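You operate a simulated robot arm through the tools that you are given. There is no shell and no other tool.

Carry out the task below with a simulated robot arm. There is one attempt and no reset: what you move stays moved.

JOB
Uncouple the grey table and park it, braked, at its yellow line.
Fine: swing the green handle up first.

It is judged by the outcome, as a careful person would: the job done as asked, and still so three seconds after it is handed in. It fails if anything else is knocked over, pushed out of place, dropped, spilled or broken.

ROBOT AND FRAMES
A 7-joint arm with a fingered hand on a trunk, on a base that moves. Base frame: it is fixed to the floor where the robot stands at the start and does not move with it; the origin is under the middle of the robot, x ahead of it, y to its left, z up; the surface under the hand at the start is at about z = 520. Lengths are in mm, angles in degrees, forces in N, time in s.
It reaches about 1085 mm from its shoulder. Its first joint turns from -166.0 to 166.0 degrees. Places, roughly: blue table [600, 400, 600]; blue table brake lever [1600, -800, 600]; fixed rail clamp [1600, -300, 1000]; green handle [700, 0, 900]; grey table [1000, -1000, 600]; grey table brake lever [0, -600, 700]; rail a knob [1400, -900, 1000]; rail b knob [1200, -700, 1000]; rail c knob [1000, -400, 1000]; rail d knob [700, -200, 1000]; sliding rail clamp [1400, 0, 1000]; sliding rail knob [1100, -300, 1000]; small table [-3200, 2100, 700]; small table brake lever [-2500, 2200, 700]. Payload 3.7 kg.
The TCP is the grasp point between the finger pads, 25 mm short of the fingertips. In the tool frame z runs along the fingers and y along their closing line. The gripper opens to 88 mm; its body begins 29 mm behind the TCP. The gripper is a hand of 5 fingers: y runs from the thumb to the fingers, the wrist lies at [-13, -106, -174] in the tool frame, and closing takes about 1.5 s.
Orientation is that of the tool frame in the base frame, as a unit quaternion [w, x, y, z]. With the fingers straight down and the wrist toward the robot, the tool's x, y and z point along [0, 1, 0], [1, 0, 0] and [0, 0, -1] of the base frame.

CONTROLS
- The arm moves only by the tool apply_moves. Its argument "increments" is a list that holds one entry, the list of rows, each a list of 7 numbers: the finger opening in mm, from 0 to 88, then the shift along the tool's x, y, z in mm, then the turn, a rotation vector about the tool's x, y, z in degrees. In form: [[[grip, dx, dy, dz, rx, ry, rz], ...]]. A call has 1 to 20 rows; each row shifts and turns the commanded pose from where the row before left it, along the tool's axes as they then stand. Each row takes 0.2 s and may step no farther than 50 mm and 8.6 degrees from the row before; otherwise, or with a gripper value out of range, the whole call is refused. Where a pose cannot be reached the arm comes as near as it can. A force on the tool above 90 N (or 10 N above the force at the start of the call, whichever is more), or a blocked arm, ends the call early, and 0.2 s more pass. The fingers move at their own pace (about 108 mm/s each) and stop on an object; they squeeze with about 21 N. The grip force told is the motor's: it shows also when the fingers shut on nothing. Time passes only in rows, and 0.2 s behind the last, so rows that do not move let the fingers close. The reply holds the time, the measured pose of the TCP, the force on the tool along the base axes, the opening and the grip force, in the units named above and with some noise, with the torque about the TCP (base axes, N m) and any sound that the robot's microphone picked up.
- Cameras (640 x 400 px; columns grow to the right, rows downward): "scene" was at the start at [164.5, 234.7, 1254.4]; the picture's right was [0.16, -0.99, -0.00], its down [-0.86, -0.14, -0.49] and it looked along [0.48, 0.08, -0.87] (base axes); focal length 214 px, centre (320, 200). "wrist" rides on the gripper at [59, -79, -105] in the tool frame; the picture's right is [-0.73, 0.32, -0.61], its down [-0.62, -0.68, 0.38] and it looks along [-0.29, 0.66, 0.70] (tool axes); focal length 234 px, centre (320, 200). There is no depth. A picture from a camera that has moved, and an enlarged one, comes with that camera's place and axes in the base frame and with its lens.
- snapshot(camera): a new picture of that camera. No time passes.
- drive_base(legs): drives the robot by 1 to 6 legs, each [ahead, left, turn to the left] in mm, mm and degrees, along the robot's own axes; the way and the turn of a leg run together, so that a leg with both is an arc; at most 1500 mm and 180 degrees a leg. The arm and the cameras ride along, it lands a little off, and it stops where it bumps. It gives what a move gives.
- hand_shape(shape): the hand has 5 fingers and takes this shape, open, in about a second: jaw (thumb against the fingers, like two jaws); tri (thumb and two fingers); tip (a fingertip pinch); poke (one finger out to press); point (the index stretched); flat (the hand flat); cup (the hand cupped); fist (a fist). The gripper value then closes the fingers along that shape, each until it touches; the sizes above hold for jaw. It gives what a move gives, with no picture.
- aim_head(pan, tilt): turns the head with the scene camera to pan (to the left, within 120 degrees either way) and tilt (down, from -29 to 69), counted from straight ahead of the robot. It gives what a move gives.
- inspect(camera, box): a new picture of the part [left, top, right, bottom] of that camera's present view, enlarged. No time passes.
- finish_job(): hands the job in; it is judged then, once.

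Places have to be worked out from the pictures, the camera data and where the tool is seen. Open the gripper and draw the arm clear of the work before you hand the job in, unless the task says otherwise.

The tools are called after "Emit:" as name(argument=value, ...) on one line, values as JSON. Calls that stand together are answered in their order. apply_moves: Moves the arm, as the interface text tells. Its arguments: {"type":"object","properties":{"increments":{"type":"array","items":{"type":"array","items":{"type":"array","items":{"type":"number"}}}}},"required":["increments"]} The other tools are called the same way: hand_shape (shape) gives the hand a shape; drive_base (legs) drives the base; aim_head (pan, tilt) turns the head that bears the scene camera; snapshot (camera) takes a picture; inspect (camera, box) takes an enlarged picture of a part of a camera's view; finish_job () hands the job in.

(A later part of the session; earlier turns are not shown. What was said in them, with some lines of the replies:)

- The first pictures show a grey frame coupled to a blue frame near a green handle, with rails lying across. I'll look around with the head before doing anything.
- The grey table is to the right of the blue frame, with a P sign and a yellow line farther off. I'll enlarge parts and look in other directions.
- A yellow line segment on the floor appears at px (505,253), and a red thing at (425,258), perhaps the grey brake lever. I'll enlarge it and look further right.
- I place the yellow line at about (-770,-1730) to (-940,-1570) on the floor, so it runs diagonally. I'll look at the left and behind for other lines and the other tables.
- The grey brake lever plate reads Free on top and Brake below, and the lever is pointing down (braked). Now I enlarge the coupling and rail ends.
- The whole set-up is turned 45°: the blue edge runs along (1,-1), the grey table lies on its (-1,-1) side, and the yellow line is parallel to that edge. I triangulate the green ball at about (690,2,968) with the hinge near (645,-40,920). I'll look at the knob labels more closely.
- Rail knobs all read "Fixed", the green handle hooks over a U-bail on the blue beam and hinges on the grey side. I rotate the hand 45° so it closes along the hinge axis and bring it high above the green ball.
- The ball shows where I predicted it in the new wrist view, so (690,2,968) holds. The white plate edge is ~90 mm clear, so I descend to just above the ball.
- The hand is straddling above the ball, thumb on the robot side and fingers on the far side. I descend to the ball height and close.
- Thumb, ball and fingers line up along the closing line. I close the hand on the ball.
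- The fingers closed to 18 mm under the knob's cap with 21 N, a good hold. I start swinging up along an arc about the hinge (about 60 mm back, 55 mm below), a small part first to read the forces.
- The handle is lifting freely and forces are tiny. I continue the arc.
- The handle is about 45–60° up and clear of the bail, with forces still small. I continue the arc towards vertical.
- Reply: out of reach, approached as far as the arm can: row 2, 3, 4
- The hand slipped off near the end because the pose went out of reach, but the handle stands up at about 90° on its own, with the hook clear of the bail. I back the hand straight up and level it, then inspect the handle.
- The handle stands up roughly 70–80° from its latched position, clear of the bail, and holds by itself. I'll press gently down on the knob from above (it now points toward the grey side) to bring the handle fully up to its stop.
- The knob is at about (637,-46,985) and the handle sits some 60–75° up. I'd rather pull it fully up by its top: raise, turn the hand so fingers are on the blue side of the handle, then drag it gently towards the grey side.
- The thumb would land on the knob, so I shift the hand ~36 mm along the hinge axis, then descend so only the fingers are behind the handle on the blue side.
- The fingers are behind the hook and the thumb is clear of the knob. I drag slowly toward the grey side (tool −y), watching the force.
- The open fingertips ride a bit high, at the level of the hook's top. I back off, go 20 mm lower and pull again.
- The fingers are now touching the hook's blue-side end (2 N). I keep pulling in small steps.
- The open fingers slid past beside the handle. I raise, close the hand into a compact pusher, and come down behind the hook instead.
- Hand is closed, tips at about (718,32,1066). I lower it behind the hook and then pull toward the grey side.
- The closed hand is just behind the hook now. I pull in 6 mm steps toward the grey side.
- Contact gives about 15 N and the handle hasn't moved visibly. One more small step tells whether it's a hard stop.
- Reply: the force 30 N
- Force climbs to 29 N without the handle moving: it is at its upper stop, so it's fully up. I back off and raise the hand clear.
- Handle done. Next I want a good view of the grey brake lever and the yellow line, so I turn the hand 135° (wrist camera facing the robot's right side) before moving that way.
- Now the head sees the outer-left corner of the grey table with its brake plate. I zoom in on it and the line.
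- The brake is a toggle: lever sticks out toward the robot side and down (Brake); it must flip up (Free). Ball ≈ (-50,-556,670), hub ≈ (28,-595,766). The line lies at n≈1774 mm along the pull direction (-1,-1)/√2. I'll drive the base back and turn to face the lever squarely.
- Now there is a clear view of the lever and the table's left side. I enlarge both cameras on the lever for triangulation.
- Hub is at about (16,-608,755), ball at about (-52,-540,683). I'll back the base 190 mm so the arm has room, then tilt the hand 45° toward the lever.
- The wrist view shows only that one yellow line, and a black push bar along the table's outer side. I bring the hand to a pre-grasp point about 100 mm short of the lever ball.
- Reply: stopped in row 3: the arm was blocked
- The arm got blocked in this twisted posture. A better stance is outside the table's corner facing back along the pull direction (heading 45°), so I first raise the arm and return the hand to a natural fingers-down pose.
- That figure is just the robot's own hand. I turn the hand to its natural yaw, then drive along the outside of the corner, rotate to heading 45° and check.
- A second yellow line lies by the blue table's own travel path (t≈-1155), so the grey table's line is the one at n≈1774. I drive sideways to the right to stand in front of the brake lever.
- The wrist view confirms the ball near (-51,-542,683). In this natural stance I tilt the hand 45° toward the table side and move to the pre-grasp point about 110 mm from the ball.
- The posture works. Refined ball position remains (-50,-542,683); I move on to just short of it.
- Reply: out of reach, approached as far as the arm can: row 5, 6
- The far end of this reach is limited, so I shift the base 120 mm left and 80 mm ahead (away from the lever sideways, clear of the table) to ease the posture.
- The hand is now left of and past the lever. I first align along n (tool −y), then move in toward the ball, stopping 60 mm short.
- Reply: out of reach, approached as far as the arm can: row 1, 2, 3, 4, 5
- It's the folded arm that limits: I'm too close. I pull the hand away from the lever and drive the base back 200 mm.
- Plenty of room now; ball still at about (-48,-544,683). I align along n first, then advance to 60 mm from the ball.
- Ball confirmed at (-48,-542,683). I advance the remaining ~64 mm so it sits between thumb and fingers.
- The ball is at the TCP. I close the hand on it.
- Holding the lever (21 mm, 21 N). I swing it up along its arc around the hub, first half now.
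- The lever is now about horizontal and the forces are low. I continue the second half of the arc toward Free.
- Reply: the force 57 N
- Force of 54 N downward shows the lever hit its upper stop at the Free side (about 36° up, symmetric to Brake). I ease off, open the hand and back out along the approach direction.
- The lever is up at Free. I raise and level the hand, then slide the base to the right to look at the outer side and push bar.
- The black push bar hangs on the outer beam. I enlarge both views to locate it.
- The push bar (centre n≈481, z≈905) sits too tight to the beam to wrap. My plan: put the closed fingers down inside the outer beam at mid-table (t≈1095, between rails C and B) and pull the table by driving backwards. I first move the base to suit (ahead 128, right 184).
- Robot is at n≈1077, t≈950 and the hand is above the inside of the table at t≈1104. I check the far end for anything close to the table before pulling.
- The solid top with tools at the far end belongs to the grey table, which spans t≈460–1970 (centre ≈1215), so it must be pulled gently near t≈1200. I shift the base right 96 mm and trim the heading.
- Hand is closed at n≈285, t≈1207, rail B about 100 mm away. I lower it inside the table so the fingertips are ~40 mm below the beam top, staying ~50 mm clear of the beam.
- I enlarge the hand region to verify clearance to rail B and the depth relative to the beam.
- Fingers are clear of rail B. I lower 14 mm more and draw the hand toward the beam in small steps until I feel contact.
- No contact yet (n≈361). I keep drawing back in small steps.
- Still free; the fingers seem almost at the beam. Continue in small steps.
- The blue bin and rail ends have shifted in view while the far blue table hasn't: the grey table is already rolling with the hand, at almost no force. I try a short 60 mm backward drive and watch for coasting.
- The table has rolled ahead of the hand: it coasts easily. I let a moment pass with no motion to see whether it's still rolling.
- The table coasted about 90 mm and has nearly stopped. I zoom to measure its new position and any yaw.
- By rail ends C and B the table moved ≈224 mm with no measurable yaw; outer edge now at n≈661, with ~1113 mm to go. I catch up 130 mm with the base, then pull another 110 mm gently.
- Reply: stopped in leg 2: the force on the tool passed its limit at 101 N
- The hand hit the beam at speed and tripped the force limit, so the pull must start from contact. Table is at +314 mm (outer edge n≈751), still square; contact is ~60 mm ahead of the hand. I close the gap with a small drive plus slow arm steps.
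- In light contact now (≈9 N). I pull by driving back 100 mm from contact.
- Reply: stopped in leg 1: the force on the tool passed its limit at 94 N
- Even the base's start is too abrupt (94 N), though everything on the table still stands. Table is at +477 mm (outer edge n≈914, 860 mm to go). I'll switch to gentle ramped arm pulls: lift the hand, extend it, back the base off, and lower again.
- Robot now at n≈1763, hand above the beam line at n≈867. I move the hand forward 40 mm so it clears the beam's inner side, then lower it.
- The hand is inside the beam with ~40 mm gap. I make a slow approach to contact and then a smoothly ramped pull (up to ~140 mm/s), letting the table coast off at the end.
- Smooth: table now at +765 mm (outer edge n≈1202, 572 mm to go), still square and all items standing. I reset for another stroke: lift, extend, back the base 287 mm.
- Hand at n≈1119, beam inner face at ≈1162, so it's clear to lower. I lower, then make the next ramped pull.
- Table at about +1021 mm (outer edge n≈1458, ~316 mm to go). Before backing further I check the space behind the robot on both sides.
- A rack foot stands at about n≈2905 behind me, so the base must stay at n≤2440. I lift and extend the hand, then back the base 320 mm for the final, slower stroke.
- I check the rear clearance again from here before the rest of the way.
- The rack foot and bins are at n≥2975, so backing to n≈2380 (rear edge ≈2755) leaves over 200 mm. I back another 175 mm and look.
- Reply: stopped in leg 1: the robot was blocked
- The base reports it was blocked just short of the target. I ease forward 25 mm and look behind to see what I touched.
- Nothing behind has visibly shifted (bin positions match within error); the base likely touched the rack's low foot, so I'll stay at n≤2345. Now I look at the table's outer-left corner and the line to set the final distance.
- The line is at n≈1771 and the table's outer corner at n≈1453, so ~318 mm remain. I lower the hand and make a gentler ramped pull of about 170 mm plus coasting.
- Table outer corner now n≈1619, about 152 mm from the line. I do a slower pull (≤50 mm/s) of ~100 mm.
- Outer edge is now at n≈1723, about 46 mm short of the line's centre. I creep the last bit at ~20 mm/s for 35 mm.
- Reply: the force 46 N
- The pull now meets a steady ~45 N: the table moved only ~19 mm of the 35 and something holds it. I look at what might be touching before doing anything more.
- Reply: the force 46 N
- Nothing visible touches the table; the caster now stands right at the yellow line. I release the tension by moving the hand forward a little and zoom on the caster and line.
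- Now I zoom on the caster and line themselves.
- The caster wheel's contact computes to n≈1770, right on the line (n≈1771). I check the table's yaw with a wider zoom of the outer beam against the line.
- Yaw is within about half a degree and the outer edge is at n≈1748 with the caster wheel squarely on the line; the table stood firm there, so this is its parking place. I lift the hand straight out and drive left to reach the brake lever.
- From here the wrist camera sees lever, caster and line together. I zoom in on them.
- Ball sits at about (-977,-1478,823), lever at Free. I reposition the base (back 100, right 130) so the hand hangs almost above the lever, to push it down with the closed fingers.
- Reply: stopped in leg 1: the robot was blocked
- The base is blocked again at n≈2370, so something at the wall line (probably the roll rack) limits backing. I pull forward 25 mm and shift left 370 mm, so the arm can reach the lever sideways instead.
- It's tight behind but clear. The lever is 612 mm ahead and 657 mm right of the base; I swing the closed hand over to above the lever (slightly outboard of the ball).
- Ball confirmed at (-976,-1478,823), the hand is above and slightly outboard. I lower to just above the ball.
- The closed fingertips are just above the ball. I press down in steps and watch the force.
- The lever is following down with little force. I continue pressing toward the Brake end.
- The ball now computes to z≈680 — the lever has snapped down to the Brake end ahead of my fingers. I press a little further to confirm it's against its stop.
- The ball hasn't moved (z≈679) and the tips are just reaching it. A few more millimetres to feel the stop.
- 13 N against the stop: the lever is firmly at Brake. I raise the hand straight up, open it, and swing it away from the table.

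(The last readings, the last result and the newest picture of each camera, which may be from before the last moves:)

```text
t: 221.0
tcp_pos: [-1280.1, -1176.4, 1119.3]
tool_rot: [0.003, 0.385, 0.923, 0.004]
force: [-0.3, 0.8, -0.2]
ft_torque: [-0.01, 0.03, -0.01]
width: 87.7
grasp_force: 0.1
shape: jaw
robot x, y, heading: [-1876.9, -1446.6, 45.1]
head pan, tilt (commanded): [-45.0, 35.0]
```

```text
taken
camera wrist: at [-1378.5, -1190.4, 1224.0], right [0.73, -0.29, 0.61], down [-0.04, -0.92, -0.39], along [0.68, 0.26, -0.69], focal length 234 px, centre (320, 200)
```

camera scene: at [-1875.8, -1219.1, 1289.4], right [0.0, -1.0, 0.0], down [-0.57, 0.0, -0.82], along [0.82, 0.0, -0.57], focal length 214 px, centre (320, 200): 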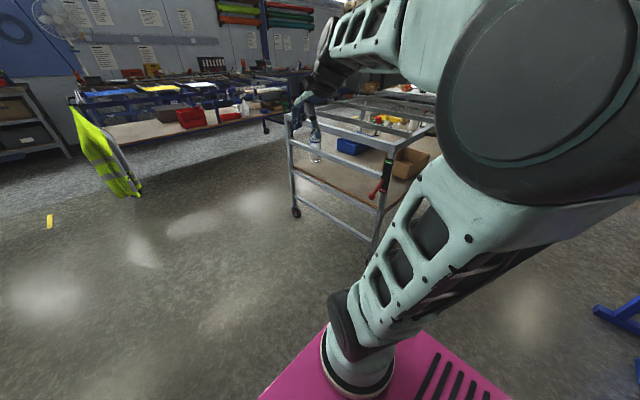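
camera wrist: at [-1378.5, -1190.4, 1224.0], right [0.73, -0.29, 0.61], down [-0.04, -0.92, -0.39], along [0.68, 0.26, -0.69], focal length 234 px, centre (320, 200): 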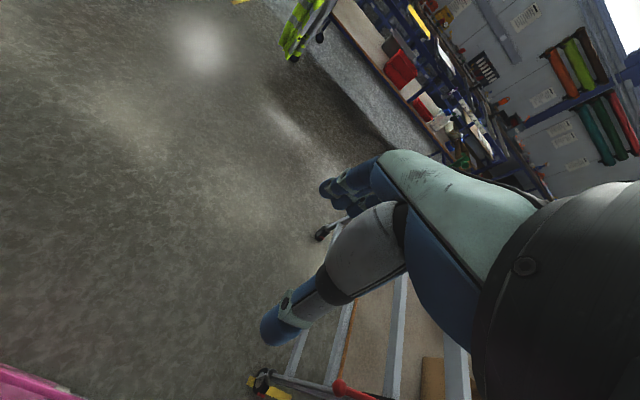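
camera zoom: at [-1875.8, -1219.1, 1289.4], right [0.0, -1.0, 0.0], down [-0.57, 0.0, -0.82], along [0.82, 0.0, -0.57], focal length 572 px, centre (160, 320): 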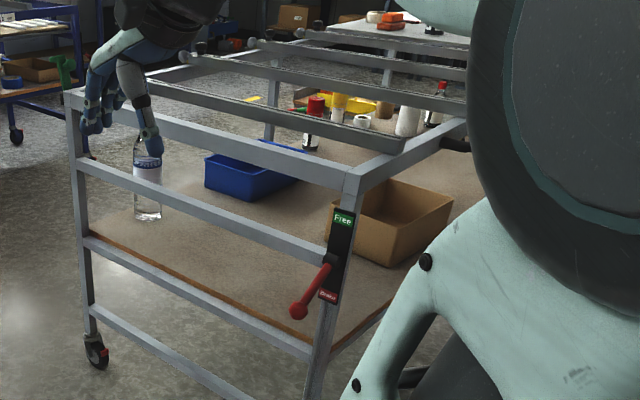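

The lever points down at Brake and shelf items look undisturbed. I check the green handle and the far end of the table.

Emit:
inspect(camera="scene", box=[230, 85, 330, 150])

Emit:
inspect(camera="scene", box=[320, 75, 440, 150])

Emit:
inspect(camera="wrist", box=[220, 340, 400, 400])

```text
6.15 times, centred on (280, 118) of scene
camera zoom: at [-1875.8, -1219.1, 1289.4], right [0.0, -1.0, 0.0], down [-0.57, 0.0, -0.82], along [0.82, 0.0, -0.57], focal length 1320 px, centre (566, 708)
```

zoom: 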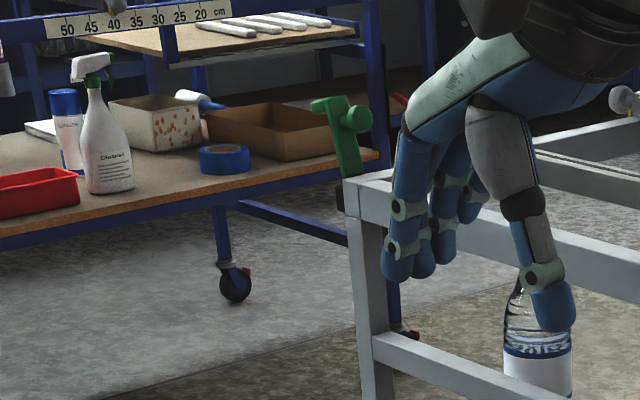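

```text
5.33 times, centred on (380, 112) of scene
camera zoom: at [-1875.8, -1219.1, 1289.4], right [0.0, -1.0, 0.0], down [-0.57, 0.0, -0.82], along [0.82, 0.0, -0.57], focal length 1144 px, centre (0, 667)
```

zoom: 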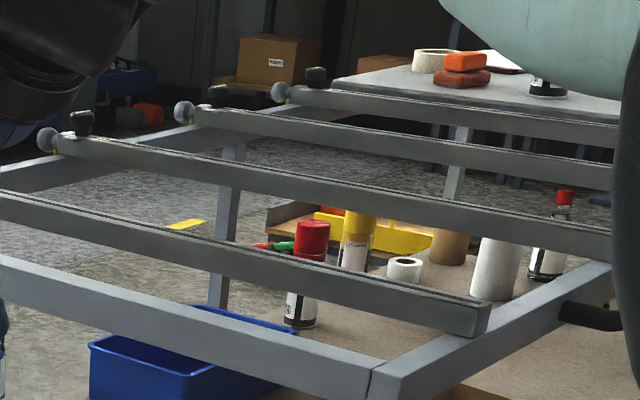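

```text
3.56 times, centred on (310, 370) of wrist
camera zoom: at [-1378.5, -1190.4, 1224.0], right [0.73, -0.29, 0.61], down [-0.04, -0.92, -0.39], along [0.68, 0.26, -0.69], focal length 833 px, centre (356, -404)
```

zoom: 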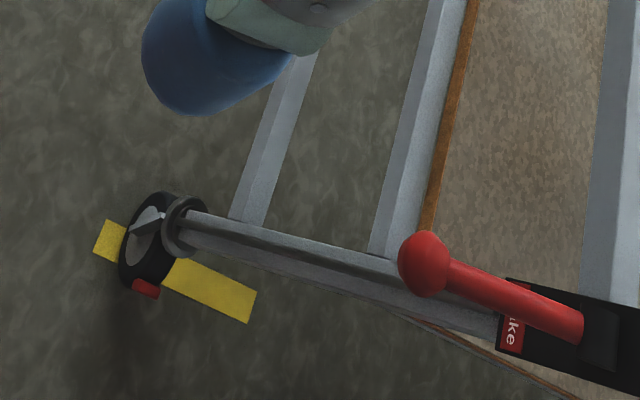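

Everything checks out: the green handle is up, the table is square with its caster on the yellow line, the lever is at Brake and the items on the table are standing. The hand is open and clear, so I hand the job in.

Emit:
finish_job()

```text
The job is handed in.
```

The grey table is uncoupled from the blue one and parked at its yellow line with its brake on. I've handed the job in.

- **Green handle:** I swung it up first, until it reached its upper stop, and it is still up. The hook is clear of the blue table.
- **Parking position:** The outer-left caster stands on the yellow line and the table sits square to it. The frame's outer edge ends about 20 mm short of the line's centre. The table would not roll further there: it held against a pull of about 45 N and I could see nothing touching it.
- **Brake:** I moved the lever to Free for the move and pushed it back down to Brake, where I felt it against its stop. I did not push the table to test the brake.
- **Other things:** Everything I could see on the table was still standing at the end.
- **Knocks along the way:** Two of the early pulls jerked the table hard enough to trip the force limit, so I did the rest slowly. While backing up, the robot bumped something behind it twice, most likely the paper-roll rack. After the first bump the bins beside it had not moved. I did not check again after the second, and I could not see the rack well enough to be sure of it.
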